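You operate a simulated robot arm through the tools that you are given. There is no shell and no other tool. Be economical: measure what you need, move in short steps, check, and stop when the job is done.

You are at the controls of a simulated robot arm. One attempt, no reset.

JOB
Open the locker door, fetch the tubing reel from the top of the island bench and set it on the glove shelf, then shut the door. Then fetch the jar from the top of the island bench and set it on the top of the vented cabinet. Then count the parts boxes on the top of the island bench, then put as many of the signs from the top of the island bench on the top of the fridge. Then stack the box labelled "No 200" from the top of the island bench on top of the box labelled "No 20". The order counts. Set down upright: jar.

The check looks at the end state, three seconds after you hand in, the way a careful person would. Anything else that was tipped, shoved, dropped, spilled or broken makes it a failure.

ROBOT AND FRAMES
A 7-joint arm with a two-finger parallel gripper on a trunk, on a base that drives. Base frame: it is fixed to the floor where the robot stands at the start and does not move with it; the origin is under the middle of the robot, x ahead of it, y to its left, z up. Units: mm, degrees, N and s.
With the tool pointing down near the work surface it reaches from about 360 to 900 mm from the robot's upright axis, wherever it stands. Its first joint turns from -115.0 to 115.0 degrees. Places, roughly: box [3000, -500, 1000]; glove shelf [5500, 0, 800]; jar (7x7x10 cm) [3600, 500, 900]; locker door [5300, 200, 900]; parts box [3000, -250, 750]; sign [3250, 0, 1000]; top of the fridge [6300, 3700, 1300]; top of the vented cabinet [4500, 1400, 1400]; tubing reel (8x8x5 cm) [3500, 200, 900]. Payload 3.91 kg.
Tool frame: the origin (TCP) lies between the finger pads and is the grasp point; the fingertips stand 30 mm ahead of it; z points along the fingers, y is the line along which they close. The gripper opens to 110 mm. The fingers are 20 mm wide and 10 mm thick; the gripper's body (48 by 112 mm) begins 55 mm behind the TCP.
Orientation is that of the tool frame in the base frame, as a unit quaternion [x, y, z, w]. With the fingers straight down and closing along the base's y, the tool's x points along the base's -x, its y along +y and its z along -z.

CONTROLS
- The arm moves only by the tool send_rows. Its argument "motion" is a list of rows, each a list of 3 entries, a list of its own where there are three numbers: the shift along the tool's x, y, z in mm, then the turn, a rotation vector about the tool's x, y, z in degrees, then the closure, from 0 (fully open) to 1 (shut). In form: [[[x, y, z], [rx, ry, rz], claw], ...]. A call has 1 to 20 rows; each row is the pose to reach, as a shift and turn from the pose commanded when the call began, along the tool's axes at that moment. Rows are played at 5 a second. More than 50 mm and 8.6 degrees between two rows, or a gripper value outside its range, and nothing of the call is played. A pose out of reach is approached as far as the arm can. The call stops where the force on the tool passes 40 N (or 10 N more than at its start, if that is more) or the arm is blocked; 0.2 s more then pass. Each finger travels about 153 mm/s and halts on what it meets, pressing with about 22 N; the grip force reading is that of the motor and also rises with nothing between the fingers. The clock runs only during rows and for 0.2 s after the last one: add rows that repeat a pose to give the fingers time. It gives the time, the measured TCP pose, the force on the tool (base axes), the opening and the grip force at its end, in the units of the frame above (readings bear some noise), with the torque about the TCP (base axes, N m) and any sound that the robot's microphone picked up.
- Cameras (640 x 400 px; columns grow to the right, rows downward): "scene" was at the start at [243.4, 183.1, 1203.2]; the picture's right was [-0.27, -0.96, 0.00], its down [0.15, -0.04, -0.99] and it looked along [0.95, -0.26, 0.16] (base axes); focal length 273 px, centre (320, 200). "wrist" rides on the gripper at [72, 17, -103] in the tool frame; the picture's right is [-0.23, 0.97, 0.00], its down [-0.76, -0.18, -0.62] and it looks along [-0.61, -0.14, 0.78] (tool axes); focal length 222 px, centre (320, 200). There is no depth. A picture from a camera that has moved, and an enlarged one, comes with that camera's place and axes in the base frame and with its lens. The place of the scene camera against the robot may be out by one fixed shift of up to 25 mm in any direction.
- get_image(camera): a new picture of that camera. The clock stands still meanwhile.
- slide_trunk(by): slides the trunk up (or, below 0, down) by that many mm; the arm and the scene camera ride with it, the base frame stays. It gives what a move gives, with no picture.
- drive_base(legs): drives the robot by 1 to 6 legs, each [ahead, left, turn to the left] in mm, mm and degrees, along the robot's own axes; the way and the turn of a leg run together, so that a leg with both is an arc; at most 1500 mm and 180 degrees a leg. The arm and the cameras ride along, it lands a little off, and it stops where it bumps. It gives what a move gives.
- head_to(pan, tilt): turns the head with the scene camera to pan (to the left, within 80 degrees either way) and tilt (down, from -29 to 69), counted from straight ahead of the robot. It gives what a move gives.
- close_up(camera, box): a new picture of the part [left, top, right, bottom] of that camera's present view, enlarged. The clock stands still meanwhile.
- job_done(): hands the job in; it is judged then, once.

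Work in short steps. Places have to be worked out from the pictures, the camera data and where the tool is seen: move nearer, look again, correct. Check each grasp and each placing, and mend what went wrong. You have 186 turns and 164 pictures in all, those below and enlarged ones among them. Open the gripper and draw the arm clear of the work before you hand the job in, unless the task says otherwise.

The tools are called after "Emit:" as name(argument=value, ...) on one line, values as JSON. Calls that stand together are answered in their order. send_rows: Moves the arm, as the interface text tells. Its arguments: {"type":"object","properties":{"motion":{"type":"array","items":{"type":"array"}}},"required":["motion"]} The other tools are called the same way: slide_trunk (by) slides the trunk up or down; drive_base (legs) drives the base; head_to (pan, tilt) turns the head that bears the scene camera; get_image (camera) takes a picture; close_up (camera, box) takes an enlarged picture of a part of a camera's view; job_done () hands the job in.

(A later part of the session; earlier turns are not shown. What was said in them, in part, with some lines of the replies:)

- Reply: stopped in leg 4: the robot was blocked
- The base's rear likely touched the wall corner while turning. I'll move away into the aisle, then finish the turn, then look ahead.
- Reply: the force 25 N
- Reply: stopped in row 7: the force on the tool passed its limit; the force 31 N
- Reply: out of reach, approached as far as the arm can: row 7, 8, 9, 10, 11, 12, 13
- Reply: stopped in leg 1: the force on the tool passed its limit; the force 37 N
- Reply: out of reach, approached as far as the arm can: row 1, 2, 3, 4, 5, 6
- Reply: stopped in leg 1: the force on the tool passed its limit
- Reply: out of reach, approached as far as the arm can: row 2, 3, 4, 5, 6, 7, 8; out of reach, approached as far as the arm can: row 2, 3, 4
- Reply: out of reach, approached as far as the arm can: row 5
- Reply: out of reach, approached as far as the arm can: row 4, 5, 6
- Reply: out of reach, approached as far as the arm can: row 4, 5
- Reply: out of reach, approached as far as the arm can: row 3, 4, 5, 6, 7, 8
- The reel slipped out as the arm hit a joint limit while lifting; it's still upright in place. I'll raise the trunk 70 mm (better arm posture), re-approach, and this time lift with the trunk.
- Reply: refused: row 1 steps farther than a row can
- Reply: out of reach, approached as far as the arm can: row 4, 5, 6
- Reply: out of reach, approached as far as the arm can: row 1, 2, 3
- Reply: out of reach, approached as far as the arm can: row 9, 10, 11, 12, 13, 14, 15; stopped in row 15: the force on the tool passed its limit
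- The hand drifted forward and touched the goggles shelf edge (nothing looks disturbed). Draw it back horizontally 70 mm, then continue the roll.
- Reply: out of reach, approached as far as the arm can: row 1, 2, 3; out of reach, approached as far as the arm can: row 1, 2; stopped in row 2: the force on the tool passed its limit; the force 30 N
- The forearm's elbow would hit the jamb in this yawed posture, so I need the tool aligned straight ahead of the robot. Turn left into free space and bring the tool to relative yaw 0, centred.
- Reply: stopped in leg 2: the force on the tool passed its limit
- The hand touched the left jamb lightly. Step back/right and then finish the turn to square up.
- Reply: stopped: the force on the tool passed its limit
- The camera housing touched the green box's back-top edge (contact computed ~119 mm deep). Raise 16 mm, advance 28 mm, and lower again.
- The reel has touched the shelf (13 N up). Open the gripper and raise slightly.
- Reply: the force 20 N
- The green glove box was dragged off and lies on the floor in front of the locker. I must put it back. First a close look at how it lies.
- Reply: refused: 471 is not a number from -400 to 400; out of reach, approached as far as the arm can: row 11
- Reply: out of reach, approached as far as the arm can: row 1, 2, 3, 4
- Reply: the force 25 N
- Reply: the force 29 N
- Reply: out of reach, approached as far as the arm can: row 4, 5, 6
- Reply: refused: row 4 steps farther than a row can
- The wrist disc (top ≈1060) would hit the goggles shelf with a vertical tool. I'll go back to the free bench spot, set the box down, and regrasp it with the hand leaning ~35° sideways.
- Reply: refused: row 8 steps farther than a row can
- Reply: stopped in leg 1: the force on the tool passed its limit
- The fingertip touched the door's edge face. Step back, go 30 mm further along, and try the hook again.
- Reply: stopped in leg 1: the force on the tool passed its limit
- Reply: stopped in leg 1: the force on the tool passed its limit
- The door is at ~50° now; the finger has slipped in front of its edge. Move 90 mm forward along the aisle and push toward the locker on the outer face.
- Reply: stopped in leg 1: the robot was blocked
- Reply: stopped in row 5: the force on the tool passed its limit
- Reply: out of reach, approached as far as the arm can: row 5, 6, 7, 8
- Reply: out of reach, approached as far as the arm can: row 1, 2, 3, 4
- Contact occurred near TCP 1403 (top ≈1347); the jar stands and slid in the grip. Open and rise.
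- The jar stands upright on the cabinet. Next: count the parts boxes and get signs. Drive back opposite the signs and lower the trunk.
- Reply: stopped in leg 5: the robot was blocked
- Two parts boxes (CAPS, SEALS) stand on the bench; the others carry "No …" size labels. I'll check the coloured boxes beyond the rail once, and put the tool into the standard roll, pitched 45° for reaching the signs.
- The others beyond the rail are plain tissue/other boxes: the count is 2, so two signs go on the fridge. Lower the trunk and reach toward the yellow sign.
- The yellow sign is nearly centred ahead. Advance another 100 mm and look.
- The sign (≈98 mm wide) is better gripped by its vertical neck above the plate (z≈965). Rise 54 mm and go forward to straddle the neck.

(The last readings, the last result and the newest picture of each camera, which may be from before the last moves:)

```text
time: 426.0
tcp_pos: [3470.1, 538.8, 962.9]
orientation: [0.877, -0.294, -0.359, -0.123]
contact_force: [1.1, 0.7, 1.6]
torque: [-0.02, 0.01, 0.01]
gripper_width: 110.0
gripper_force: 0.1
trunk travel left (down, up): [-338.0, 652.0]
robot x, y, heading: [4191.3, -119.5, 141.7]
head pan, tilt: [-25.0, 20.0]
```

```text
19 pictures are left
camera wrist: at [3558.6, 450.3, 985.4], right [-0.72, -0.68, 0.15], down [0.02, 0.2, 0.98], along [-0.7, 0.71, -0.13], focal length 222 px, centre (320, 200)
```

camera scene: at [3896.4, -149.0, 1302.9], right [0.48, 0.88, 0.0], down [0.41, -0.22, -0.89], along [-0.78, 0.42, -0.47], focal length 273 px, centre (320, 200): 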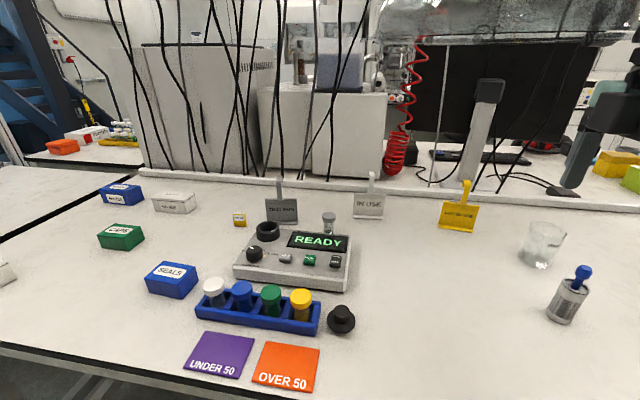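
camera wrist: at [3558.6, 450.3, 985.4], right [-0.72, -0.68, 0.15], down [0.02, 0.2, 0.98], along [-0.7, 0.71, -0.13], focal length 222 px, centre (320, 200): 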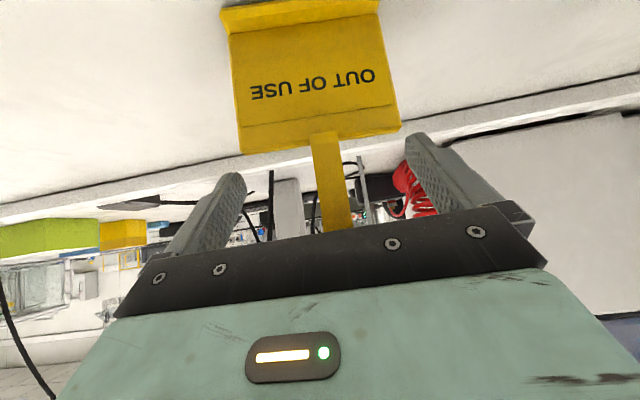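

The neck lies between the fingers. Close on it and lift with the trunk.

Emit:
send_rows(motion=[[[-3, 0, 4], [0, 0, 0], 0.3], [[-3, 0, 4], [0, 0, 0], 0.6], [[-3, 0, 4], [0, 0, 0], 0.9], [[-3, 0, 4], [0, 0, 0], 1], [[-3, 0, 4], [0, 0, 0], 1]])

Emit:
slide_trunk(by=120)

Emit:
get_image(camera="wrist")

```text
time: 427.2
tcp_pos: [3464.8, 541.6, 960.9]
orientation: [0.878, -0.294, -0.358, -0.123]
contact_force: [0.0, 1.3, 0.2]
torque: [0.01, 0.01, 0.01]
gripper_width: 13.8
gripper_force: 21.7
trunk travel left (down, up): [-338.0, 652.0]
robot x, y, heading: [4193.6, -115.0, 141.4]
head pan, tilt: [-25.0, 20.0]
```

```text
time: 428.7
tcp_pos: [3464.6, 541.9, 1081.1]
orientation: [0.877, -0.294, -0.358, -0.124]
contact_force: [-0.2, -0.9, -0.6]
torque: [0.01, -0.01, -0.01]
gripper_width: 13.6
gripper_force: 22.0
trunk travel left (down, up): [-458.0, 532.0]
robot x, y, heading: [4192.9, -119.4, 141.6]
head pan, tilt: [-25.0, 20.0]
```

```text
18 pictures are left
camera wrist: at [3554.2, 453.2, 1103.5], right [-0.72, -0.68, 0.15], down [0.02, 0.2, 0.98], along [-0.7, 0.71, -0.13], focal length 222 px, centre (320, 200)
```

wrist: 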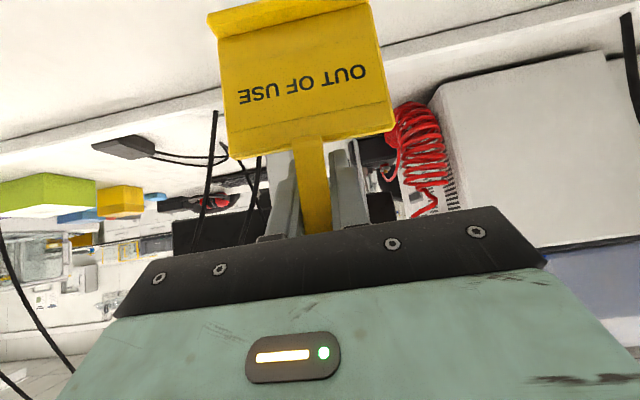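

Sign held. Retract the arm, back off, turn along the aisle and drive toward the fridge.

Emit:
send_rows(motion=[[[28, 0, -30], [0, 0, 0], 1], [[56, 0, -60], [0, 0, 0], 1], [[84, 0, -90], [0, 0, 0], 1], [[112, 0, -120], [0, 0, 0], 1], [[140, 0, -150], [0, 0, 0], 1], [[168, 0, -180], [0, 0, 0], 1], [[196, 0, -210], [0, 0, 0], 1]])

Emit:
drive_base(legs=[[-90, 0, 0], [0, 0, -90.2], [1400, 0, 0], [1400, 0, 0], [900, 0, 0]])

Emit:
slide_trunk(by=390)

Emit:
head_to(pan=20, tilt=15)

Emit:
get_image(camera="scene")

```text
time: 430.3
tcp_pos: [3693.3, 368.3, 1091.3]
orientation: [0.878, -0.294, -0.358, -0.124]
contact_force: [-0.6, 0.8, -0.3]
torque: [0.02, -0.01, -0.05]
gripper_width: 13.4
gripper_force: 22.0
trunk travel left (down, up): [-458.0, 532.0]
robot x, y, heading: [4191.9, -117.8, 141.4]
head pan, tilt: [-25.0, 20.0]
```

```text
time: 443.4
tcp_pos: [5692.6, 1529.5, 1093.6]
orientation: [-0.424, 0.822, 0.172, 0.339]
contact_force: [0.8, 0.0, -1.8]
torque: [0.0, 0.0, 0.0]
gripper_width: 13.5
gripper_force: 22.4
trunk travel left (down, up): [-458.0, 532.0]
robot x, y, heading: [5223.6, 1018.7, 53.5]
head pan, tilt: [-25.0, 20.0]
stopped in leg 4: the robot was blocked; the commanded pose is now the measured one
```

```text
time: 447.1
tcp_pos: [5692.6, 1528.4, 1481.9]
orientation: [-0.423, 0.822, 0.171, 0.34]
contact_force: [0.2, 0.3, -1.8]
torque: [0.0, 0.0, 0.0]
gripper_width: 13.4
gripper_force: 22.1
trunk travel left (down, up): [-848.0, 142.0]
robot x, y, heading: [5216.0, 1019.2, 52.8]
head pan, tilt: [-25.0, 20.0]
```

```text
time: 448.2
tcp_pos: [5692.2, 1529.5, 1483.2]
orientation: [-0.423, 0.822, 0.171, 0.34]
contact_force: [-0.1, -0.4, -0.6]
torque: [0.02, 0.09, -0.01]
gripper_width: 13.7
gripper_force: 22.0
trunk travel left (down, up): [-848.0, 142.0]
robot x, y, heading: [5221.0, 1016.4, 53.3]
head pan, tilt: [20.0, 15.0]
```

```text
17 pictures are left
camera scene: at [5187.6, 1346.3, 1537.7], right [0.96, -0.29, 0.0], down [-0.08, -0.25, -0.97], along [0.28, 0.92, -0.26], focal length 273 px, centre (320, 200)
```

scene: 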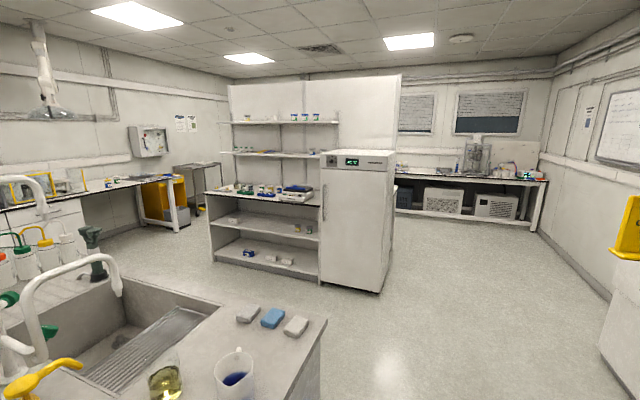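

The base was blocked; look down in front to see what it met (fridge top is visible, at ~z 1300).

Emit:
head_to(pan=5, tilt=60)

Emit:
get_image(camera="scene")

```text
time: 449.4
tcp_pos: [5691.5, 1529.3, 1483.4]
orientation: [-0.423, 0.822, 0.171, 0.34]
contact_force: [-1.0, 0.4, -1.1]
torque: [-0.04, -0.01, 0.03]
gripper_width: 13.5
gripper_force: 22.1
trunk travel left (down, up): [-848.0, 142.0]
robot x, y, heading: [5219.4, 1018.8, 53.0]
head pan, tilt: [5.0, 60.0]
```

```text
16 pictures are left
camera scene: at [5195.5, 1313.5, 1471.5], right [0.85, -0.53, 0.0], down [-0.46, -0.73, -0.5], along [0.27, 0.42, -0.87], focal length 273 px, centre (320, 200)
```

scene: 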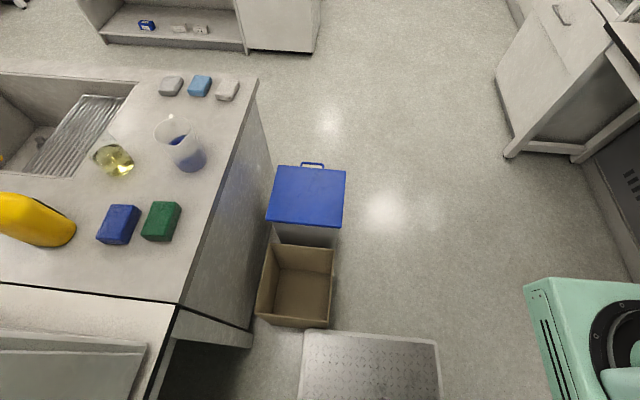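

The base touched the cardboard box beside the bin; it seems unmoved. Go around on the right and continue to the fridge.

Emit:
drive_base(legs=[[-25, 0, 0], [0, -120, -2], [1400, 0, 0], [1315, 0, 0], [0, 0, 90]])

Emit:
head_to(pan=-5, tilt=25)

Emit:
get_image(camera="scene")

```text
time: 467.6
tcp_pos: [6490.7, 3538.7, 1483.1]
orientation: [0.878, -0.291, -0.359, -0.123]
contact_force: [0.8, -0.6, 0.0]
torque: [-0.02, 0.05, 0.01]
gripper_width: 13.5
gripper_force: 22.5
trunk travel left (down, up): [-848.0, 142.0]
robot x, y, heading: [6992.6, 3055.2, 141.8]
head pan, tilt: [5.0, 60.0]
```

```text
time: 468.7
tcp_pos: [6491.5, 3538.8, 1483.1]
orientation: [0.878, -0.291, -0.359, -0.122]
contact_force: [-0.3, 0.4, -0.1]
torque: [0.0, 0.01, 0.0]
gripper_width: 13.4
gripper_force: 21.9
trunk travel left (down, up): [-848.0, 142.0]
robot x, y, heading: [6993.6, 3053.1, 141.8]
head pan, tilt: [-5.0, 25.0]
```

```text
15 pictures are left
camera scene: at [6704.6, 3045.7, 1521.4], right [0.68, 0.73, 0.0], down [0.31, -0.29, -0.91], along [-0.66, 0.62, -0.42], focal length 273 px, centre (320, 200)
```

scene: 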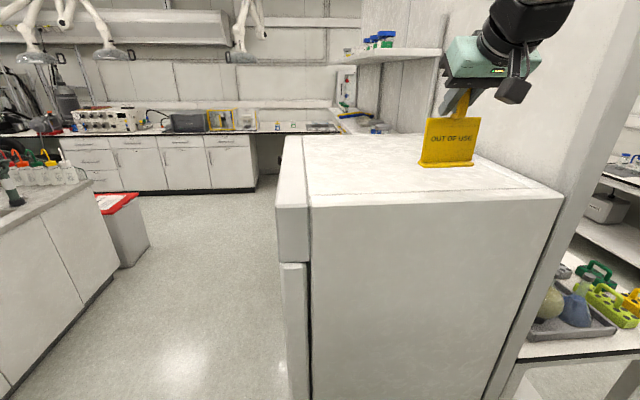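

The sign hangs over the fridge top (z≈1318). Move 90 mm further in and lower to contact.

Emit:
drive_base(legs=[[90, 0, 0]])

Emit:
slide_trunk(by=-42)

Emit:
slide_trunk(by=-6)

Emit:
slide_trunk(by=-5)

Emit:
slide_trunk(by=-5)

```text
time: 469.8
tcp_pos: [6421.2, 3594.9, 1482.8]
orientation: [0.878, -0.291, -0.36, -0.123]
contact_force: [-0.4, -0.2, -0.5]
torque: [0.0, -0.01, -0.01]
gripper_width: 13.6
gripper_force: 21.9
trunk travel left (down, up): [-848.0, 142.0]
robot x, y, heading: [6920.3, 3111.8, 141.6]
head pan, tilt: [-5.0, 25.0]
```

```text
time: 470.6
tcp_pos: [6419.8, 3595.3, 1440.3]
orientation: [0.878, -0.291, -0.36, -0.122]
contact_force: [-0.3, 0.4, -0.4]
torque: [-0.01, 0.04, 0.01]
gripper_width: 13.2
gripper_force: 21.9
trunk travel left (down, up): [-806.0, 184.0]
robot x, y, heading: [6920.9, 3110.0, 141.8]
head pan, tilt: [-5.0, 25.0]
```

```text
time: 471.2
tcp_pos: [6421.0, 3596.3, 1435.4]
orientation: [0.878, -0.291, -0.361, -0.123]
contact_force: [0.3, 0.3, -0.2]
torque: [0.0, -0.01, 0.01]
gripper_width: 13.5
gripper_force: 21.4
trunk travel left (down, up): [-800.0, 190.0]
robot x, y, heading: [6919.2, 3111.4, 142.0]
head pan, tilt: [-5.0, 25.0]
```

```text
time: 471.7
tcp_pos: [6419.9, 3595.9, 1429.8]
orientation: [0.878, -0.291, -0.36, -0.122]
contact_force: [0.5, -0.1, -0.2]
torque: [0.03, 0.03, 0.01]
gripper_width: 13.4
gripper_force: 22.3
trunk travel left (down, up): [-795.0, 195.0]
robot x, y, heading: [6921.7, 3113.2, 141.5]
head pan, tilt: [-5.0, 25.0]
```

```text
time: 472.2
tcp_pos: [6420.4, 3597.0, 1428.3]
orientation: [0.876, -0.292, -0.362, -0.124]
contact_force: [1.5, 2.1, 17.6]
torque: [-0.14, 0.08, 0.06]
gripper_width: 13.7
gripper_force: 21.7
trunk travel left (down, up): [-790.0, 200.0]
robot x, y, heading: [6921.2, 3111.4, 142.1]
head pan, tilt: [-5.0, 25.0]
```

Contact at TCP 1428. Open and withdraw along the tool axis, then check.

Emit:
send_rows(motion=[[[0, 0, 0], [0, 0, 0], 0.8], [[0, 0, 0], [0, 0, 0], 0.5], [[0, 0, 0], [0, 0, 0], 0.4], [[0, 0, 0], [0, 0, 0], 0.4], [[0, 0, -30], [0, 0, 0], 0.4], [[0, 0, -65], [0, 0, 0], 0.4], [[0, 0, -100], [0, 0, 0], 0.2]])

Emit:
get_image(camera="scene")

```text
time: 473.8
tcp_pos: [6475.9, 3552.3, 1497.1]
orientation: [0.878, -0.291, -0.36, -0.122]
contact_force: [-0.6, 1.2, -0.2]
torque: [-0.02, -0.02, -0.01]
gripper_width: 88.1
gripper_force: 0.1
trunk travel left (down, up): [-790.0, 200.0]
robot x, y, heading: [6919.4, 3110.3, 142.0]
head pan, tilt: [-5.0, 25.0]
```

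```text
14 pictures are left
camera scene: at [6633.5, 3101.9, 1463.4], right [0.69, 0.73, 0.0], down [0.31, -0.29, -0.91], along [-0.66, 0.62, -0.42], focal length 273 px, centre (320, 200)
```

scene: 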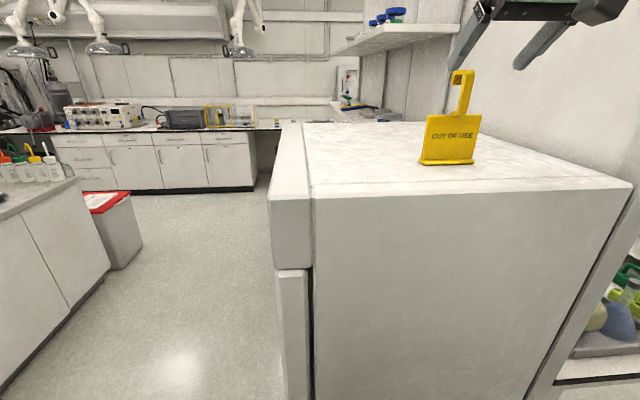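

The first sign stands on the fridge. Return for the IN USE sign: back off, drive back along the aisle, and face the bench there.

Emit:
drive_base(legs=[[-110, 0, 0], [0, 0, -91], [-1400, 0, 0], [-1400, 0, 0], [-1400, 0, 0], [-285, 0, 0]])

Emit:
slide_trunk(by=-352)

Emit:
drive_base(legs=[[0, 0, 90.3], [235, 0, 0]])

```text
time: 486.6
tcp_pos: [6532.0, 2349.3, 1497.2]
orientation: [-0.396, 0.835, 0.161, 0.345]
contact_force: [1.3, 0.3, -0.2]
torque: [-0.01, -0.02, 0.01]
gripper_width: 88.1
gripper_force: 0.1
trunk travel left (down, up): [-790.0, 200.0]
robot x, y, heading: [6072.6, 1925.4, 49.2]
head pan, tilt: [-5.0, 25.0]
stopped in leg 4: the robot was blocked; the commanded pose is now the measured one
```

```text
time: 490.0
tcp_pos: [6532.1, 2348.2, 1145.7]
orientation: [-0.395, 0.836, 0.16, 0.345]
contact_force: [0.3, 1.0, -0.4]
torque: [-0.03, 0.02, -0.01]
gripper_width: 87.8
gripper_force: 0.1
trunk travel left (down, up): [-438.0, 552.0]
robot x, y, heading: [6072.6, 1922.8, 49.4]
head pan, tilt: [-5.0, 25.0]
```

```text
time: 490.8
tcp_pos: [6529.0, 2355.1, 1145.9]
orientation: [-0.399, 0.834, 0.162, 0.346]
contact_force: [0.0, -0.1, -0.4]
torque: [0.0, 0.06, -0.02]
gripper_width: 87.8
gripper_force: 0.1
trunk travel left (down, up): [-438.0, 552.0]
robot x, y, heading: [6070.9, 1928.0, 49.4]
head pan, tilt: [-5.0, 25.0]
stopped in leg 1: the robot was blocked; the commanded pose is now the measured one
```

The rear corner touched the blue bin. Step forward, right, straighten, and continue backwards.

Emit:
drive_base(legs=[[40, 0, 0], [0, -85, 1.7], [-1400, 0, 0], [-1400, 0, 0], [-265, 0, 0]])

Emit:
drive_base(legs=[[0, 0, 90], [290, 0, 0]])

Emit:
get_image(camera="wrist")

```text
time: 507.0
tcp_pos: [4714.4, -65.9, 1146.0]
orientation: [-0.423, 0.823, 0.171, 0.34]
contact_force: [0.1, -0.1, -0.5]
torque: [0.03, 0.04, 0.01]
gripper_width: 88.2
gripper_force: 0.1
trunk travel left (down, up): [-438.0, 552.0]
robot x, y, heading: [4280.9, -516.5, 52.5]
head pan, tilt: [-5.0, 25.0]
```

```text
time: 508.7
tcp_pos: [4571.0, 30.4, 1145.6]
orientation: [-0.527, 0.759, 0.216, 0.315]
contact_force: [-0.1, -0.1, -0.5]
torque: [-0.01, 0.02, 0.01]
gripper_width: 88.0
gripper_force: 0.0
trunk travel left (down, up): [-438.0, 552.0]
robot x, y, heading: [4268.8, -519.0, 67.8]
head pan, tilt: [-5.0, 25.0]
stopped in leg 1: the robot was blocked; the commanded pose is now the measured one
```

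```text
13 pictures are left
camera wrist: at [4511.7, -79.8, 1167.8], right [-0.86, 0.49, 0.16], down [0.2, 0.03, 0.98], along [0.48, 0.87, -0.13], focal length 222 px, centre (320, 200)
```

wrist: 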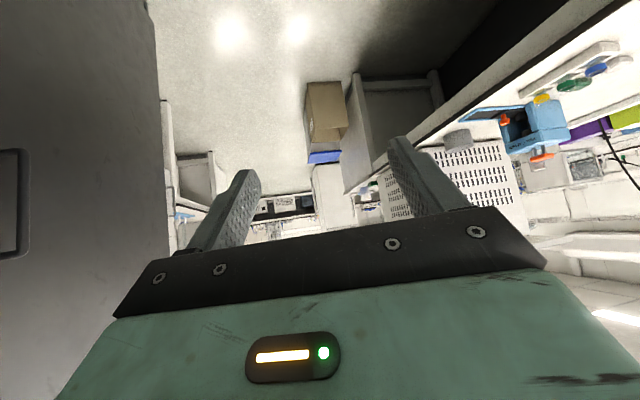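

Too near the hood side to turn. Strafe toward the bench, finish the turn, and approach until near the bench.

Emit:
drive_base(legs=[[67, 220, 0], [0, 0, 73.5], [100, 0, 0]])

Emit:
get_image(camera="wrist")

```text
time: 514.4
tcp_pos: [3569.3, 125.9, 1144.4]
orientation: [0.878, -0.29, -0.361, -0.122]
contact_force: [0.6, -0.3, -0.2]
torque: [-0.04, 0.0, 0.0]
gripper_width: 88.0
gripper_force: 0.0
trunk travel left (down, up): [-438.0, 552.0]
robot x, y, heading: [4014.9, -312.7, 142.0]
head pan, tilt: [-5.0, 25.0]
```

```text
12 pictures are left
camera wrist: at [3659.2, 38.5, 1167.6], right [-0.71, -0.69, 0.16], down [0.02, 0.2, 0.98], along [-0.7, 0.7, -0.13], focal length 222 px, centre (320, 200)
```

wrist: 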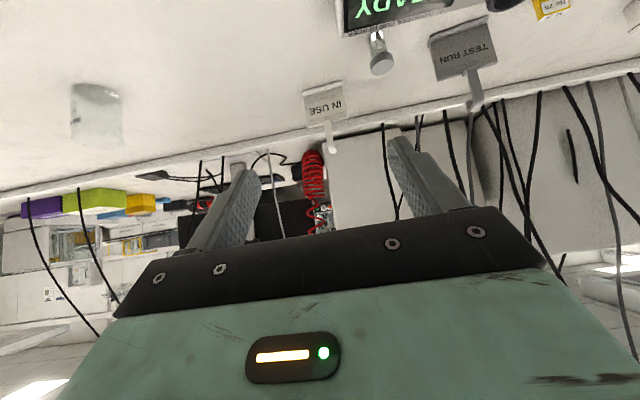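

IN USE sign is at (3291, 340), straight ahead. Reach over it at z≈1063, then lower around its neck.

Emit:
send_rows(motion=[[[-22, 0, 38], [0, 0, 0], 0], [[-43, -1, 75], [0, 0, 0], 0], [[-65, -1, 113], [0, 0, 0], 0], [[-86, -2, 151], [0, 0, 0], 0], [[-108, -2, 189], [0, 0, 0], 0], [[-130, -3, 226], [0, 0, 0], 0], [[-151, -3, 264], [0, 0, 0], 0], [[-173, -4, 302], [0, 0, 0], 0]])

Emit:
slide_trunk(by=-55)

Emit:
get_image(camera="wrist")

```text
time: 516.2
tcp_pos: [3302.1, 328.6, 1054.2]
orientation: [0.878, -0.289, -0.362, -0.121]
contact_force: [1.0, 0.3, 1.4]
torque: [-0.02, -0.06, -0.03]
gripper_width: 109.8
gripper_force: 0.1
trunk travel left (down, up): [-438.0, 552.0]
robot x, y, heading: [4013.3, -314.3, 141.7]
head pan, tilt: [-5.0, 25.0]
```

```text
time: 517.1
tcp_pos: [3301.3, 329.7, 997.5]
orientation: [0.878, -0.29, -0.361, -0.122]
contact_force: [0.8, 0.1, -0.4]
torque: [0.0, -0.04, -0.03]
gripper_width: 109.8
gripper_force: 0.0
trunk travel left (down, up): [-383.0, 607.0]
robot x, y, heading: [4013.0, -316.5, 142.1]
head pan, tilt: [-5.0, 25.0]
```

```text
11 pictures are left
camera wrist: at [3391.7, 241.9, 1020.3], right [-0.71, -0.69, 0.16], down [0.02, 0.2, 0.98], along [-0.7, 0.7, -0.13], focal length 222 px, centre (320, 200)
```

wrist: 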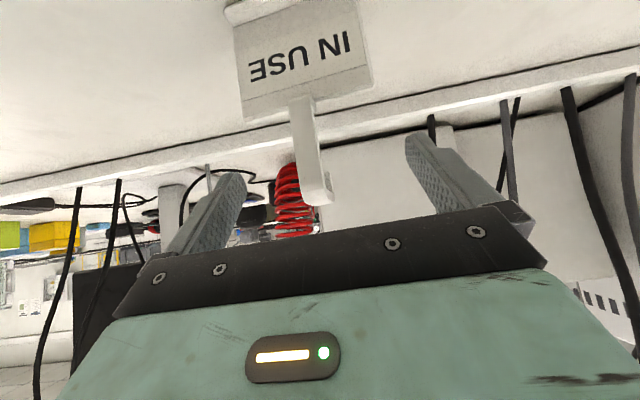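

Neck is ~27 mm ahead and slightly left of centre. Lower 35 mm, move forward, close.

Emit:
slide_trunk(by=-35)

Emit:
send_rows(motion=[[[-9, -9, 10], [0, 0, 0], 0], [[-18, -9, 19], [0, 0, 0], 0], [[-18, -9, 19], [0, 0, 0], 0.3], [[-18, -9, 19], [0, 0, 0], 0.6], [[-18, -9, 19], [0, 0, 0], 0.9], [[-18, -9, 19], [0, 0, 0], 1], [[-18, -9, 19], [0, 0, 0], 1]])

Emit:
slide_trunk(by=140)

Emit:
get_image(camera="wrist")

```text
time: 517.9
tcp_pos: [3301.8, 330.1, 962.6]
orientation: [0.878, -0.29, -0.361, -0.122]
contact_force: [-0.2, -0.2, -0.4]
torque: [-0.01, 0.0, -0.02]
gripper_width: 109.9
gripper_force: 0.1
trunk travel left (down, up): [-348.0, 642.0]
robot x, y, heading: [4013.8, -310.5, 142.2]
head pan, tilt: [-5.0, 25.0]
```

```text
time: 519.5
tcp_pos: [3286.5, 352.7, 961.0]
orientation: [0.878, -0.29, -0.361, -0.122]
contact_force: [-0.3, -0.4, 0.3]
torque: [-0.04, -0.01, -0.02]
gripper_width: 13.6
gripper_force: 21.5
trunk travel left (down, up): [-348.0, 642.0]
robot x, y, heading: [4011.3, -311.5, 142.3]
head pan, tilt: [-5.0, 25.0]
```

```text
time: 521.2
tcp_pos: [3286.0, 352.7, 1101.9]
orientation: [0.878, -0.29, -0.36, -0.122]
contact_force: [0.7, 0.1, -0.6]
torque: [-0.01, 0.02, 0.0]
gripper_width: 13.5
gripper_force: 21.8
trunk travel left (down, up): [-488.0, 502.0]
robot x, y, heading: [4018.8, -310.8, 141.8]
head pan, tilt: [-5.0, 25.0]
```

```text
10 pictures are left
camera wrist: at [3376.1, 264.7, 1124.0], right [-0.71, -0.69, 0.16], down [0.02, 0.2, 0.98], along [-0.7, 0.7, -0.13], focal length 222 px, centre (320, 200)
```

wrist: 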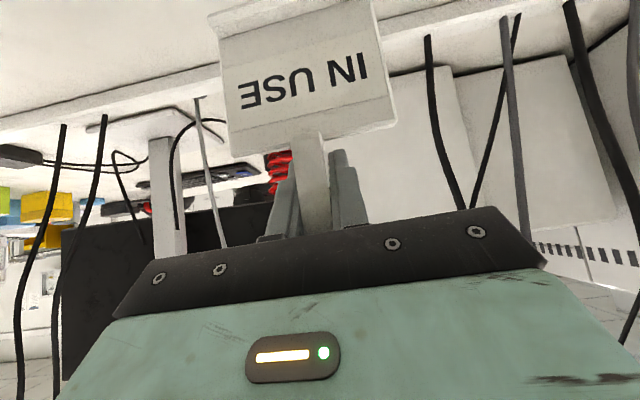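

Second sign held. Retract, drive to the fridge again avoiding the bin, and raise the trunk.

Emit:
send_rows(motion=[[[28, 0, -30], [0, 0, 0], 1], [[56, 0, -60], [0, 0, 0], 1], [[84, 0, -90], [0, 0, 0], 1], [[112, 0, -120], [0, 0, 0], 1], [[140, 0, -150], [0, 0, 0], 1], [[168, 0, -180], [0, 0, 0], 1], [[196, 0, -210], [0, 0, 0], 1]])

Emit:
drive_base(legs=[[-106, 0, 0], [0, 0, -90.6], [1400, 0, 0], [300, 0, 0], [0, -135, 0]])

Emit:
slide_trunk(by=370)

```text
time: 522.8
tcp_pos: [3516.1, 180.6, 1111.1]
orientation: [0.878, -0.291, -0.36, -0.122]
contact_force: [-0.5, 0.1, -1.2]
torque: [-0.03, 0.02, -0.02]
gripper_width: 13.6
gripper_force: 21.9
trunk travel left (down, up): [-488.0, 502.0]
robot x, y, heading: [4017.3, -316.1, 141.7]
head pan, tilt: [-5.0, 25.0]
```

```text
time: 537.0
tcp_pos: [5793.1, 1328.0, 1113.9]
orientation: [-0.406, 0.831, 0.165, 0.342]
contact_force: [0.6, -1.0, -0.7]
torque: [-0.03, 0.0, -0.03]
gripper_width: 13.8
gripper_force: 22.3
trunk travel left (down, up): [-488.0, 502.0]
robot x, y, heading: [5285.7, 847.2, 50.6]
head pan, tilt: [-5.0, 25.0]
```

```text
time: 540.6
tcp_pos: [5793.4, 1328.0, 1481.3]
orientation: [-0.405, 0.831, 0.164, 0.343]
contact_force: [0.4, 0.6, 0.2]
torque: [-0.01, -0.02, 0.0]
gripper_width: 13.6
gripper_force: 21.9
trunk travel left (down, up): [-858.0, 132.0]
robot x, y, heading: [5284.9, 844.0, 50.6]
head pan, tilt: [-5.0, 25.0]
```

Emit:
drive_base(legs=[[0, 0, 0.6], [1400, 0, 0], [1254, 0, 0], [0, 0, 90.5], [90, 0, 0]])

Emit:
get_image(camera="scene")

```text
time: 558.3
tcp_pos: [6349.4, 3474.8, 1482.7]
orientation: [0.879, -0.287, -0.361, -0.121]
contact_force: [-0.1, -0.1, -0.3]
torque: [0.0, -0.03, -0.01]
gripper_width: 13.4
gripper_force: 22.3
trunk travel left (down, up): [-858.0, 132.0]
robot x, y, heading: [6851.5, 2983.9, 142.5]
head pan, tilt: [-5.0, 25.0]
```

```text
9 pictures are left
camera scene: at [6565.8, 2972.3, 1531.5], right [0.68, 0.74, 0.0], down [0.31, -0.29, -0.91], along [-0.67, 0.61, -0.42], focal length 273 px, centre (320, 200)
```

scene: 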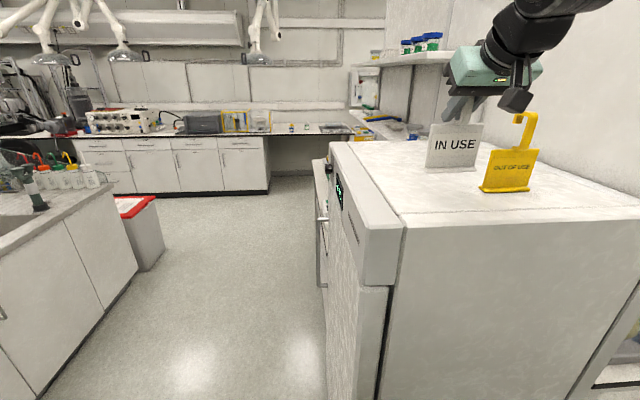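

Placement is beside the first sign with ~40 mm gap. Lower to contact.

Emit:
slide_trunk(by=-46)

Emit:
slide_trunk(by=-6)

Emit:
slide_trunk(by=-5)

```text
time: 559.2
tcp_pos: [6350.7, 3476.6, 1436.0]
orientation: [0.879, -0.288, -0.36, -0.121]
contact_force: [0.2, 0.4, -0.1]
torque: [0.02, 0.03, 0.01]
gripper_width: 13.8
gripper_force: 21.7
trunk travel left (down, up): [-812.0, 178.0]
robot x, y, heading: [6846.0, 2983.8, 141.9]
head pan, tilt: [-5.0, 25.0]
```

```text
time: 559.7
tcp_pos: [6348.7, 3474.8, 1431.2]
orientation: [0.879, -0.288, -0.361, -0.121]
contact_force: [-0.4, 0.5, 0.0]
torque: [0.0, 0.05, 0.0]
gripper_width: 13.5
gripper_force: 21.4
trunk travel left (down, up): [-806.0, 184.0]
robot x, y, heading: [6852.3, 2985.2, 142.2]
head pan, tilt: [-5.0, 25.0]
```

```text
time: 560.3
tcp_pos: [6350.4, 3477.2, 1426.9]
orientation: [0.878, -0.286, -0.364, -0.121]
contact_force: [0.7, 1.6, 16.3]
torque: [-0.21, -0.13, 0.04]
gripper_width: 14.0
gripper_force: 22.2
trunk travel left (down, up): [-801.0, 189.0]
robot x, y, heading: [6851.4, 2982.1, 142.1]
head pan, tilt: [-5.0, 25.0]
```

Contact. Open and withdraw along the tool axis.

Emit:
send_rows(motion=[[[0, 0, 0], [0, 0, 0], 0.8], [[0, 0, 0], [0, 0, 0], 0.5], [[0, 0, 0], [0, 0, 0], 0.5], [[0, 0, 0], [0, 0, 0], 0.5], [[0, 0, -30], [0, 0, 0], 0.5], [[0, 0, -65], [0, 0, 0], 0.5], [[0, 0, -100], [0, 0, 0], 0.4]])

Emit:
get_image(camera="scene")

```text
time: 561.9
tcp_pos: [6406.2, 3433.4, 1497.6]
orientation: [0.879, -0.288, -0.361, -0.12]
contact_force: [0.0, -0.8, -0.4]
torque: [-0.01, -0.01, -0.01]
gripper_width: 65.9
gripper_force: 0.1
trunk travel left (down, up): [-801.0, 189.0]
robot x, y, heading: [6850.2, 2987.0, 142.3]
head pan, tilt: [-5.0, 25.0]
```

```text
8 pictures are left
camera scene: at [6565.2, 2972.7, 1474.4], right [0.68, 0.74, 0.0], down [0.31, -0.29, -0.91], along [-0.67, 0.61, -0.42], focal length 273 px, centre (320, 200)
```

scene: 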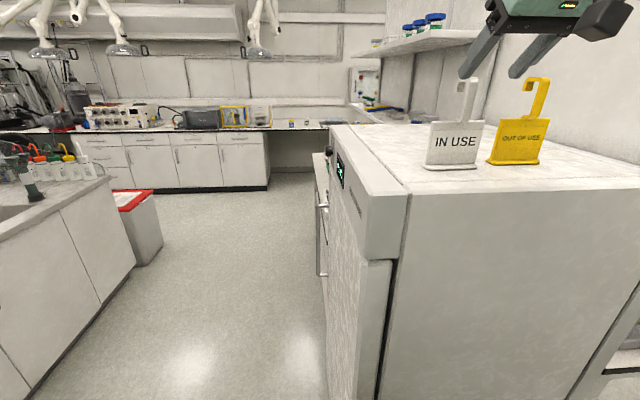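

Both signs stand on the fridge. Now the stacking: turn the tool vertical with front-back closing, and drive back to the numbered boxes.

Emit:
drive_base(legs=[[-110, 0, 0], [0, 0, -91]])

Emit:
send_rows(motion=[[[0, 0, 0], [0, 7.5, 0], 0], [[0, 0, 0], [0, 15, 0], 0], [[0, 0, 0], [0, 22.5, 0], 0], [[0, 0, 0], [0, 30, 0], 0], [[0, 0, 0], [0, 37.5, 0], 0], [[0, 0, 0], [0, 43.8, 0], 0]])

Emit:
send_rows(motion=[[[0, 0, 0], [0, 0, -8.3], 0], [[0, 0, 0], [0, 0, -16.6], 0], [[0, 0, 0], [0, 0, -24.9], 0], [[0, 0, 0], [0, 0, -33.2], 0], [[0, 0, 0], [0, 0, -41.5], 0], [[0, 0, 0], [0, 0, -49.8], 0], [[0, 0, 0], [0, 0, -58.1], 0], [[0, 0, 0], [0, 0, -66.4], 0], [[0, 0, 0], [0, 0, -74.7], 0], [[0, 0, 0], [0, 0, -83], 0], [[0, 0, 0], [0, 0, -91], 0]])

Emit:
drive_base(legs=[[-1400, 0, 0], [-1200, 0, 0]])

Emit:
slide_trunk(by=-330)

```text
time: 567.0
tcp_pos: [7399.0, 3350.2, 1496.9]
orientation: [-0.407, 0.83, 0.165, 0.343]
contact_force: [-0.5, 0.1, -0.2]
torque: [0.02, 0.0, 0.0]
gripper_width: 66.1
gripper_force: 0.0
trunk travel left (down, up): [-801.0, 189.0]
robot x, y, heading: [6940.8, 2918.5, 50.7]
head pan, tilt: [-5.0, 25.0]
```

```text
time: 568.4
tcp_pos: [7398.6, 3350.2, 1497.0]
orientation: [-0.439, 0.898, 0.001, 0.008]
contact_force: [-0.1, -0.4, 0.2]
torque: [0.02, -0.01, 0.03]
gripper_width: 110.1
gripper_force: 0.1
trunk travel left (down, up): [-801.0, 189.0]
robot x, y, heading: [6939.4, 2923.4, 50.8]
head pan, tilt: [-5.0, 25.0]
```

```text
time: 570.8
tcp_pos: [7399.6, 3349.4, 1496.3]
orientation: [0.949, -0.315, 0.005, -0.007]
contact_force: [0.0, 0.4, -0.4]
torque: [0.0, 0.02, 0.01]
gripper_width: 110.1
gripper_force: 0.0
trunk travel left (down, up): [-801.0, 189.0]
robot x, y, heading: [6936.2, 2917.5, 50.9]
head pan, tilt: [-5.0, 25.0]
```

```text
time: 583.4
tcp_pos: [5753.1, 1349.5, 1496.3]
orientation: [0.947, -0.32, 0.005, -0.007]
contact_force: [0.2, 0.8, 0.7]
torque: [-0.01, -0.02, 0.0]
gripper_width: 109.8
gripper_force: 0.1
trunk travel left (down, up): [-801.0, 189.0]
robot x, y, heading: [5287.1, 918.1, 50.5]
head pan, tilt: [-5.0, 25.0]
```

```text
time: 586.6
tcp_pos: [5753.2, 1349.3, 1166.7]
orientation: [0.948, -0.319, 0.006, -0.007]
contact_force: [0.5, 0.2, 0.6]
torque: [0.02, 0.0, 0.02]
gripper_width: 109.9
gripper_force: 0.1
trunk travel left (down, up): [-471.0, 519.0]
robot x, y, heading: [5292.7, 922.3, 50.2]
head pan, tilt: [-5.0, 25.0]
```

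Past the bin. Continue to the numbered boxes and face the bench.

Emit:
drive_base(legs=[[0, 114, 0.9], [-1400, 0, 0], [-984, 0, 0], [0, 0, 90], [60, 0, 0]])

Emit:
head_to(pan=0, tilt=35)

Emit:
get_image(camera="wrist")

```text
time: 603.5
tcp_pos: [3241.2, -367.9, 1167.3]
orientation: [0.89, 0.455, -0.001, -0.008]
contact_force: [-0.9, 0.1, -0.8]
torque: [-0.01, 0.01, -0.01]
gripper_width: 110.3
gripper_force: 0.1
trunk travel left (down, up): [-471.0, 519.0]
robot x, y, heading: [3680.3, -821.4, 141.9]
head pan, tilt: [-5.0, 25.0]
```

```text
time: 604.2
tcp_pos: [3240.6, -368.5, 1167.5]
orientation: [0.891, 0.455, -0.001, -0.009]
contact_force: [0.2, -0.4, -0.6]
torque: [-0.01, -0.02, 0.01]
gripper_width: 109.9
gripper_force: 0.0
trunk travel left (down, up): [-471.0, 519.0]
robot x, y, heading: [3683.4, -822.3, 141.7]
head pan, tilt: [0.0, 35.0]
```

```text
7 pictures are left
camera wrist: at [3298.5, -320.2, 1270.4], right [0.66, -0.75, -0.02], down [-0.58, -0.52, 0.62], along [-0.48, -0.4, -0.78], focal length 222 px, centre (320, 200)
```

wrist: 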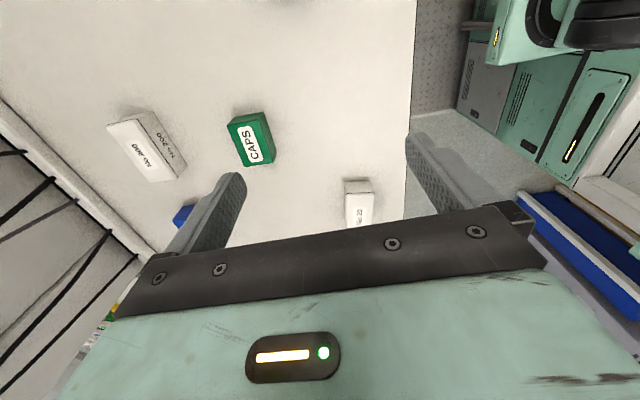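

No 200 is at ≈(2953, -195), No 20 nearer at ≈(3105, -600). Drive closer and reach above No 200.

Emit:
drive_base(legs=[[0, 45, 0], [95, 0, 0]])

Emit:
send_rows(motion=[[[0, -33, 28], [0, 0, 0], 0], [[0, -67, 56], [0, 0, 0], 0], [[0, -100, 84], [0, 0, 0], 0], [[0, -133, 112], [0, 0, 0], 0], [[0, -167, 140], [0, 0, 0], 0], [[0, -205, 165], [0, 0, 0], 0]])

Emit:
get_image(camera="wrist")

```text
time: 605.8
tcp_pos: [3139.0, -343.8, 1167.1]
orientation: [0.89, 0.455, -0.001, -0.008]
contact_force: [-0.9, -0.1, -1.1]
torque: [-0.02, 0.01, 0.03]
gripper_width: 110.0
gripper_force: 0.0
trunk travel left (down, up): [-471.0, 519.0]
robot x, y, heading: [3581.4, -796.9, 142.0]
head pan, tilt: [0.0, 35.0]
```

```text
time: 607.2
tcp_pos: [2969.9, -222.0, 1005.9]
orientation: [0.89, 0.455, -0.001, -0.009]
contact_force: [-0.2, -0.1, 1.3]
torque: [0.02, 0.03, -0.01]
gripper_width: 110.2
gripper_force: 0.0
trunk travel left (down, up): [-471.0, 519.0]
robot x, y, heading: [3578.4, -795.5, 141.8]
head pan, tilt: [0.0, 35.0]
```

```text
6 pictures are left
camera wrist: at [3028.2, -174.5, 1110.0], right [0.66, -0.75, -0.02], down [-0.58, -0.52, 0.62], along [-0.48, -0.4, -0.78], focal length 222 px, centre (320, 200)
```

wrist: 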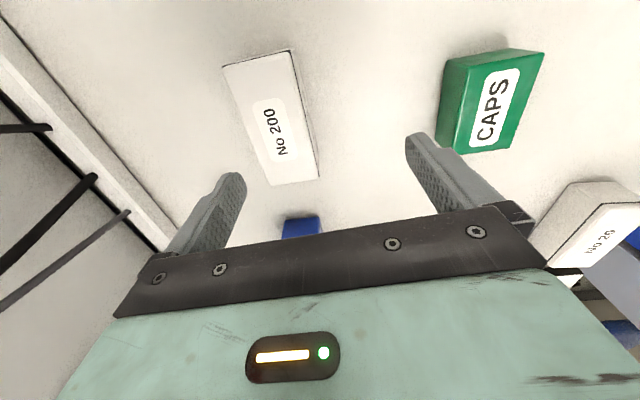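

No 200's centre is (2940, -194), aligned. Move over, descend, and grip.

Emit:
send_rows(motion=[[[2, -20, 0], [0, 0, 0], 0], [[5, -41, 5], [0, 0, 0], 0], [[5, -41, 50], [0, 0, 0], 0], [[5, -41, 90], [0, 0, 0], 0], [[5, -41, 120], [0, 0, 0], 0], [[5, -41, 120], [0, 0, 0], 0.3], [[5, -41, 120], [0, 0, 0], 0.6], [[5, -41, 120], [0, 0, 0], 0.8], [[5, -41, 120], [0, 0, 0], 0.8]])

Emit:
slide_trunk(by=150)

Emit:
get_image(camera="wrist")

```text
time: 609.2
tcp_pos: [2939.5, -193.4, 885.6]
orientation: [0.891, 0.455, -0.002, -0.009]
contact_force: [-1.0, 0.0, 3.7]
torque: [-0.23, 0.0, -0.12]
gripper_width: 58.2
gripper_force: 22.5
trunk travel left (down, up): [-471.0, 519.0]
robot x, y, heading: [3581.9, -796.0, 141.8]
head pan, tilt: [0.0, 35.0]
```

```text
time: 610.9
tcp_pos: [2938.4, -192.7, 1035.6]
orientation: [0.89, 0.455, -0.001, -0.009]
contact_force: [-1.0, 0.1, -3.0]
torque: [-0.02, 0.0, 0.02]
gripper_width: 58.2
gripper_force: 22.3
trunk travel left (down, up): [-621.0, 369.0]
robot x, y, heading: [3575.9, -799.4, 141.7]
head pan, tilt: [0.0, 35.0]
```

```text
5 pictures are left
camera wrist: at [2996.4, -145.1, 1139.3], right [0.66, -0.75, -0.02], down [-0.58, -0.52, 0.62], along [-0.48, -0.4, -0.78], focal length 222 px, centre (320, 200)
```

wrist: 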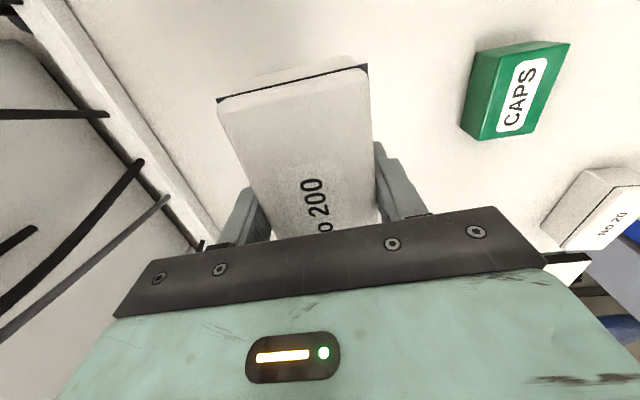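

No 200 is held (bottom 36 mm below TCP). No 20's centre ≈ (3104, -605), axis ≈45–50°. Retract, reposition above it, and adjust yaw 6°.

Emit:
send_rows(motion=[[[0, 42, 0], [0, 0, 1], 0.8], [[0, 84, 0], [0, 0, 2], 0.8], [[0, 126, 0], [0, 0, 3], 0.8], [[0, 168, 0], [0, 0, 4], 0.8], [[0, 210, 0], [0, 0, 5], 0.8], [[0, 252, 0], [0, 0, 6], 0.8], [[0, 294, 0], [0, 0, 6], 0.8]])

Emit:
drive_base(legs=[[-93, 0, 0], [0, 211, 0]])

Emit:
get_image(camera="scene")

```text
time: 612.5
tcp_pos: [3178.0, -364.3, 1030.5]
orientation: [0.913, 0.407, -0.001, -0.007]
contact_force: [-1.6, 1.2, -2.8]
torque: [-0.03, -0.05, 0.0]
gripper_width: 58.1
gripper_force: 21.7
trunk travel left (down, up): [-621.0, 369.0]
robot x, y, heading: [3579.8, -795.7, 142.0]
head pan, tilt: [0.0, 35.0]
```

```text
time: 614.9
tcp_pos: [3120.5, -586.5, 1031.7]
orientation: [0.913, 0.407, -0.002, -0.008]
contact_force: [0.0, 0.0, -2.1]
torque: [0.02, 0.02, -0.03]
gripper_width: 58.2
gripper_force: 22.3
trunk travel left (down, up): [-621.0, 369.0]
robot x, y, heading: [3525.7, -1020.2, 141.8]
head pan, tilt: [0.0, 35.0]
```

```text
4 pictures are left
camera scene: at [3234.5, -1037.4, 1278.7], right [0.62, 0.78, 0.0], down [0.45, -0.36, -0.82], along [-0.64, 0.51, -0.57], focal length 273 px, centre (320, 200)
```

scene: 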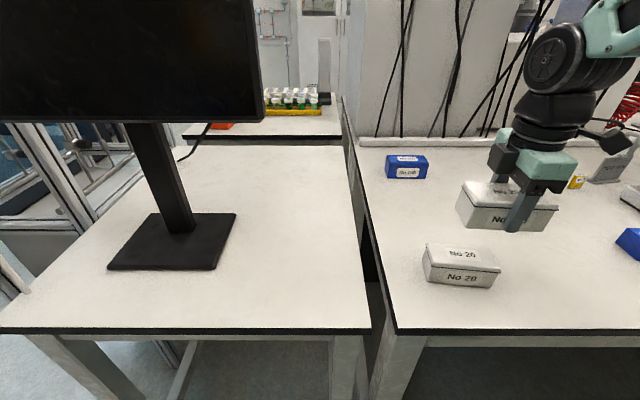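

The held box needs to go ~26 mm left; corrected No 20 centre ≈ (3101, -604). Shift and lower to hover, then check.

Emit:
send_rows(motion=[[[-13, -1, 0], [0, 0, 0], 0.8], [[-26, -3, 0], [0, 0, 0], 0.8]])

Emit:
slide_trunk(by=-70)

Emit:
close_up(camera="scene", box=[380, 100, 600, 240])

```text
time: 615.5
tcp_pos: [3101.3, -603.8, 1031.0]
orientation: [0.914, 0.406, -0.001, -0.008]
contact_force: [0.7, -0.4, -1.9]
torque: [0.01, 0.0, 0.0]
gripper_width: 57.8
gripper_force: 21.4
trunk travel left (down, up): [-621.0, 369.0]
robot x, y, heading: [3525.5, -1020.2, 141.7]
head pan, tilt: [0.0, 35.0]
```

```text
time: 616.6
tcp_pos: [3101.0, -601.9, 961.1]
orientation: [0.914, 0.407, -0.002, -0.009]
contact_force: [0.2, 0.4, -2.2]
torque: [-0.03, -0.02, -0.05]
gripper_width: 58.1
gripper_force: 22.5
trunk travel left (down, up): [-551.0, 439.0]
robot x, y, heading: [3526.0, -1017.9, 141.4]
head pan, tilt: [0.0, 35.0]
```

```text
2.86 times, centred on (490, 170) of scene
camera zoom: at [3234.5, -1037.4, 1208.7], right [0.62, 0.78, 0.0], down [0.45, -0.36, -0.82], along [-0.64, 0.51, -0.57], focal length 779 px, centre (-166, 286)
```

zoom: 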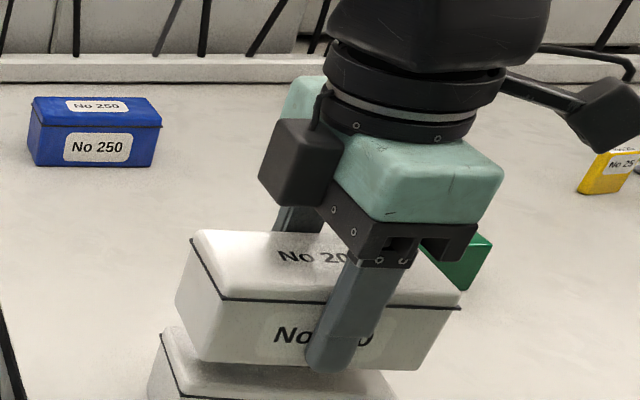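

No 200 sits ~11 mm too far right relative to No 20. Shift left 11 mm and 4 mm toward the robot, then lower to contact.

Emit:
send_rows(motion=[[[-6, 2, 0], [0, 0, 0], 0.8], [[-11, 4, 0], [0, 0, 0], 0.8]])

Emit:
slide_trunk(by=-8)

Emit:
slide_trunk(by=-4)

Emit:
slide_trunk(by=-3)

Emit:
slide_trunk(by=-3)

```text
time: 617.2
tcp_pos: [3096.2, -614.6, 960.6]
orientation: [0.913, 0.407, -0.002, -0.009]
contact_force: [0.2, 0.1, -1.8]
torque: [0.01, -0.01, -0.02]
gripper_width: 57.9
gripper_force: 22.2
trunk travel left (down, up): [-551.0, 439.0]
robot x, y, heading: [3522.9, -1020.2, 141.9]
head pan, tilt: [0.0, 35.0]
```

```text
time: 617.8
tcp_pos: [3095.3, -614.7, 954.4]
orientation: [0.913, 0.407, -0.002, -0.008]
contact_force: [-0.4, -0.3, -1.4]
torque: [0.0, 0.0, 0.01]
gripper_width: 57.5
gripper_force: 22.1
trunk travel left (down, up): [-543.0, 447.0]
robot x, y, heading: [3523.5, -1021.7, 141.6]
head pan, tilt: [0.0, 35.0]
```

```text
time: 618.3
tcp_pos: [3096.0, -614.2, 950.7]
orientation: [0.914, 0.407, -0.002, -0.008]
contact_force: [1.1, -0.1, -2.1]
torque: [0.03, 0.01, -0.02]
gripper_width: 57.9
gripper_force: 22.1
trunk travel left (down, up): [-539.0, 451.0]
robot x, y, heading: [3524.4, -1016.8, 141.8]
head pan, tilt: [0.0, 35.0]
```

```text
time: 618.8
tcp_pos: [3095.6, -614.2, 946.4]
orientation: [0.914, 0.406, -0.001, -0.009]
contact_force: [-0.2, -0.3, -0.8]
torque: [-0.03, -0.02, -0.03]
gripper_width: 57.9
gripper_force: 22.0
trunk travel left (down, up): [-536.0, 454.0]
robot x, y, heading: [3522.6, -1021.8, 141.7]
head pan, tilt: [0.0, 35.0]
```

```text
time: 619.3
tcp_pos: [3096.4, -614.3, 943.6]
orientation: [0.914, 0.407, -0.002, -0.009]
contact_force: [-1.4, 0.2, -2.9]
torque: [-0.02, 0.0, 0.01]
gripper_width: 57.9
gripper_force: 21.6
trunk travel left (down, up): [-533.0, 457.0]
robot x, y, heading: [3521.6, -1018.9, 141.7]
head pan, tilt: [0.0, 35.0]
```

Emit:
slide_trunk(by=-2)

Emit:
slide_trunk(by=-2)

Emit:
slide_trunk(by=-2)

Emit:
slide_trunk(by=-2)

```text
time: 619.8
tcp_pos: [3094.6, -614.6, 941.8]
orientation: [0.913, 0.408, -0.002, -0.009]
contact_force: [1.3, -1.3, 7.7]
torque: [0.23, -0.58, -0.05]
gripper_width: 57.5
gripper_force: 22.3
trunk travel left (down, up): [-531.0, 459.0]
robot x, y, heading: [3523.2, -1016.3, 141.7]
head pan, tilt: [0.0, 35.0]
```

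```text
time: 620.4
tcp_pos: [3095.8, -612.8, 940.9]
orientation: [0.914, 0.406, -0.003, -0.01]
contact_force: [0.7, 1.4, 30.0]
torque: [-0.47, -0.55, 0.0]
gripper_width: 58.3
gripper_force: 21.9
trunk travel left (down, up): [-529.0, 461.0]
robot x, y, heading: [3519.0, -1018.7, 141.5]
head pan, tilt: [0.0, 35.0]
```

```text
time: 620.7
tcp_pos: [3094.6, -613.4, 940.9]
orientation: [0.914, 0.406, -0.005, -0.011]
contact_force: [4.5, -2.5, 16.5]
torque: [-0.41, -0.39, 0.0]
gripper_width: 58.4
gripper_force: 21.9
trunk travel left (down, up): [-528.0, 462.0]
robot x, y, heading: [3522.2, -1019.1, 141.6]
head pan, tilt: [0.0, 35.0]
stopped: the force on the tool passed its limit (the readings are from after the stop); the commanded pose is now the measured one
```

```text
time: 621.3
tcp_pos: [3095.2, -614.1, 939.7]
orientation: [0.914, 0.406, -0.005, -0.013]
contact_force: [4.7, -2.8, 39.9]
torque: [-0.27, -0.43, -0.05]
gripper_width: 58.6
gripper_force: 22.0
trunk travel left (down, up): [-526.0, 464.0]
robot x, y, heading: [3523.4, -1020.0, 141.4]
head pan, tilt: [0.0, 35.0]
```

Firm contact. Relieve the pressure and take a close look before releasing.

Emit:
slide_trunk(by=2)

Emit:
close_up(camera="scene", box=[390, 130, 590, 255])

```text
time: 621.8
tcp_pos: [3095.9, -613.8, 940.6]
orientation: [0.914, 0.406, -0.004, -0.011]
contact_force: [-0.5, 1.0, 28.6]
torque: [0.02, 0.13, -0.04]
gripper_width: 58.7
gripper_force: 22.0
trunk travel left (down, up): [-528.0, 462.0]
robot x, y, heading: [3524.5, -1017.6, 141.7]
head pan, tilt: [0.0, 35.0]
```

```text
3.20 times, centred on (490, 192) of scene
camera zoom: at [3235.1, -1037.9, 1186.1], right [0.62, 0.78, 0.0], down [0.45, -0.36, -0.82], along [-0.64, 0.51, -0.57], focal length 873 px, centre (-224, 224)
```

zoom: 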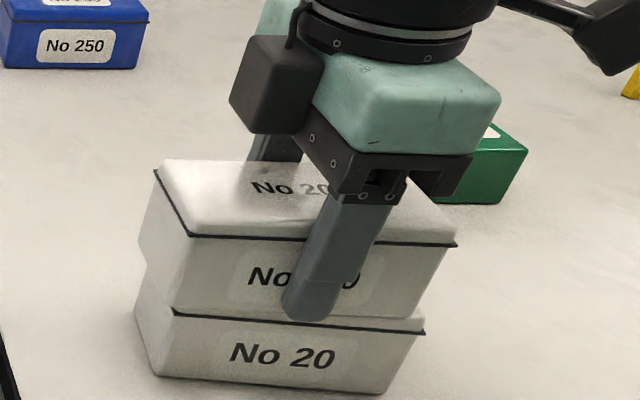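

The stack is well aligned. Open and rise.

Emit:
send_rows(motion=[[[0, 0, 0], [0, 0, 0], 0.5], [[0, 0, 0], [0, 0, 0], 0.2], [[0, 0, 0], [0, 0, 0], 0], [[0, 0, 0], [0, 0, 0], 0]])

Emit:
slide_trunk(by=200)

Emit:
drive_base(legs=[[-80, 0, 0]])

Emit:
get_image(camera="scene")

```text
time: 622.8
tcp_pos: [3095.5, -614.1, 940.6]
orientation: [0.914, 0.407, -0.002, -0.01]
contact_force: [0.2, -0.4, -1.1]
torque: [0.05, -0.05, 0.0]
gripper_width: 110.0
gripper_force: 0.1
trunk travel left (down, up): [-528.0, 462.0]
robot x, y, heading: [3521.2, -1018.9, 141.8]
head pan, tilt: [0.0, 35.0]
```

```text
time: 625.0
tcp_pos: [3095.2, -613.6, 1140.4]
orientation: [0.913, 0.407, -0.004, -0.01]
contact_force: [-0.8, -0.2, 0.4]
torque: [-0.01, 0.0, -0.02]
gripper_width: 110.3
gripper_force: 0.0
trunk travel left (down, up): [-728.0, 262.0]
robot x, y, heading: [3522.8, -1018.8, 141.5]
head pan, tilt: [0.0, 35.0]
```

```text
time: 626.0
tcp_pos: [3158.9, -663.5, 1140.8]
orientation: [0.913, 0.407, -0.004, -0.011]
contact_force: [-0.1, -0.2, -0.6]
torque: [0.0, 0.01, 0.05]
gripper_width: 109.9
gripper_force: 0.0
trunk travel left (down, up): [-728.0, 262.0]
robot x, y, heading: [3585.9, -1068.8, 141.8]
head pan, tilt: [0.0, 35.0]
```

```text
1 pictures are left
camera scene: at [3297.7, -1087.3, 1385.9], right [0.62, 0.78, 0.0], down [0.45, -0.36, -0.82], along [-0.64, 0.51, -0.57], focal length 273 px, centre (320, 200)
```

scene: 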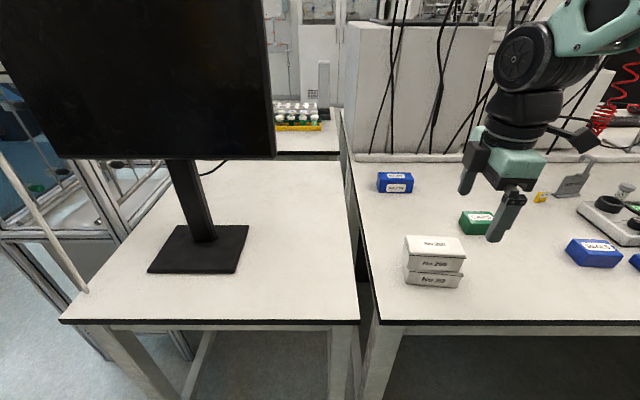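

The stack stands. Use the last picture to check the locker door along the aisle.

Emit:
head_to(pan=-80, tilt=12)

Emit:
get_image(camera="scene")

```text
time: 627.5
tcp_pos: [3158.4, -663.0, 1140.1]
orientation: [0.914, 0.407, -0.005, -0.011]
contact_force: [0.5, -0.3, 0.1]
torque: [0.01, 0.02, -0.02]
gripper_width: 110.1
gripper_force: 0.2
trunk travel left (down, up): [-728.0, 262.0]
robot x, y, heading: [3583.5, -1069.1, 141.6]
head pan, tilt: [-80.0, 12.0]
```

```text
0 pictures are left
camera scene: at [3411.1, -1059.8, 1422.8], right [0.88, -0.47, 0.0], down [-0.1, -0.18, -0.98], along [0.46, 0.86, -0.21], focal length 273 px, centre (320, 200)
```

scene: 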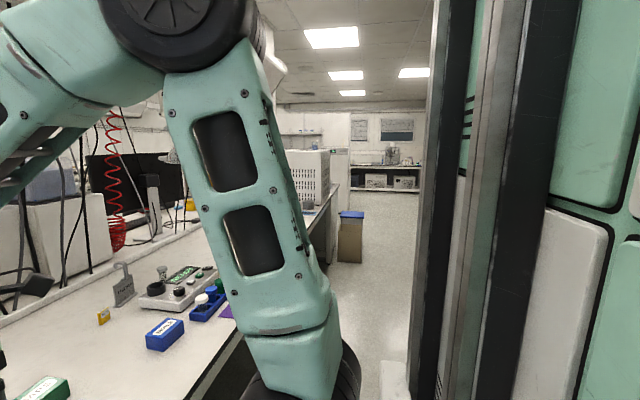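

The aisle is clear with no door protruding, the gripper is open and the arm is clear of the work. I hand the job in.

Emit:
job_done()

```text
The job is handed in.
```

I finished the whole job in order and handed it in, but a few things other than the items you named were bumped along the way.

- **Locker:** I opened the door, set the tubing reel flat on the glove shelf behind the boxes, and pushed the door shut until it met its stop. My last picture only showed that the door isn't sticking out into the aisle.
- **Jar:** It stands upright on top of the vented cabinet.
- **Signs:** I counted two parts boxes, CAPS and SEALS. I did not count the boxes with "No" labels. So two signs, OUT OF USE and IN USE, now stand on top of the fridge.
- **Stack:** The box labelled "No 200" sits on top of "No 20", aligned to within a few millimetres.

**What went wrong:**
- While backing out of the locker I knocked the green glove box off its shelf and onto the floor. I set it upright again and put it back in its gap, label facing out, a few millimetres further forward than the other two.
- The reel slipped from the first grasp, but it stayed upright where it was and I picked it up again.
- The hand lightly touched the goggles shelf and the edge of the locker opening. I saw nothing move on the goggles shelf.
- The base bumped the cardboard box beside the blue bin, which looked unmoved. On the way back it stopped against what was probably the blue bin, and I did not get a close look at that afterwards.
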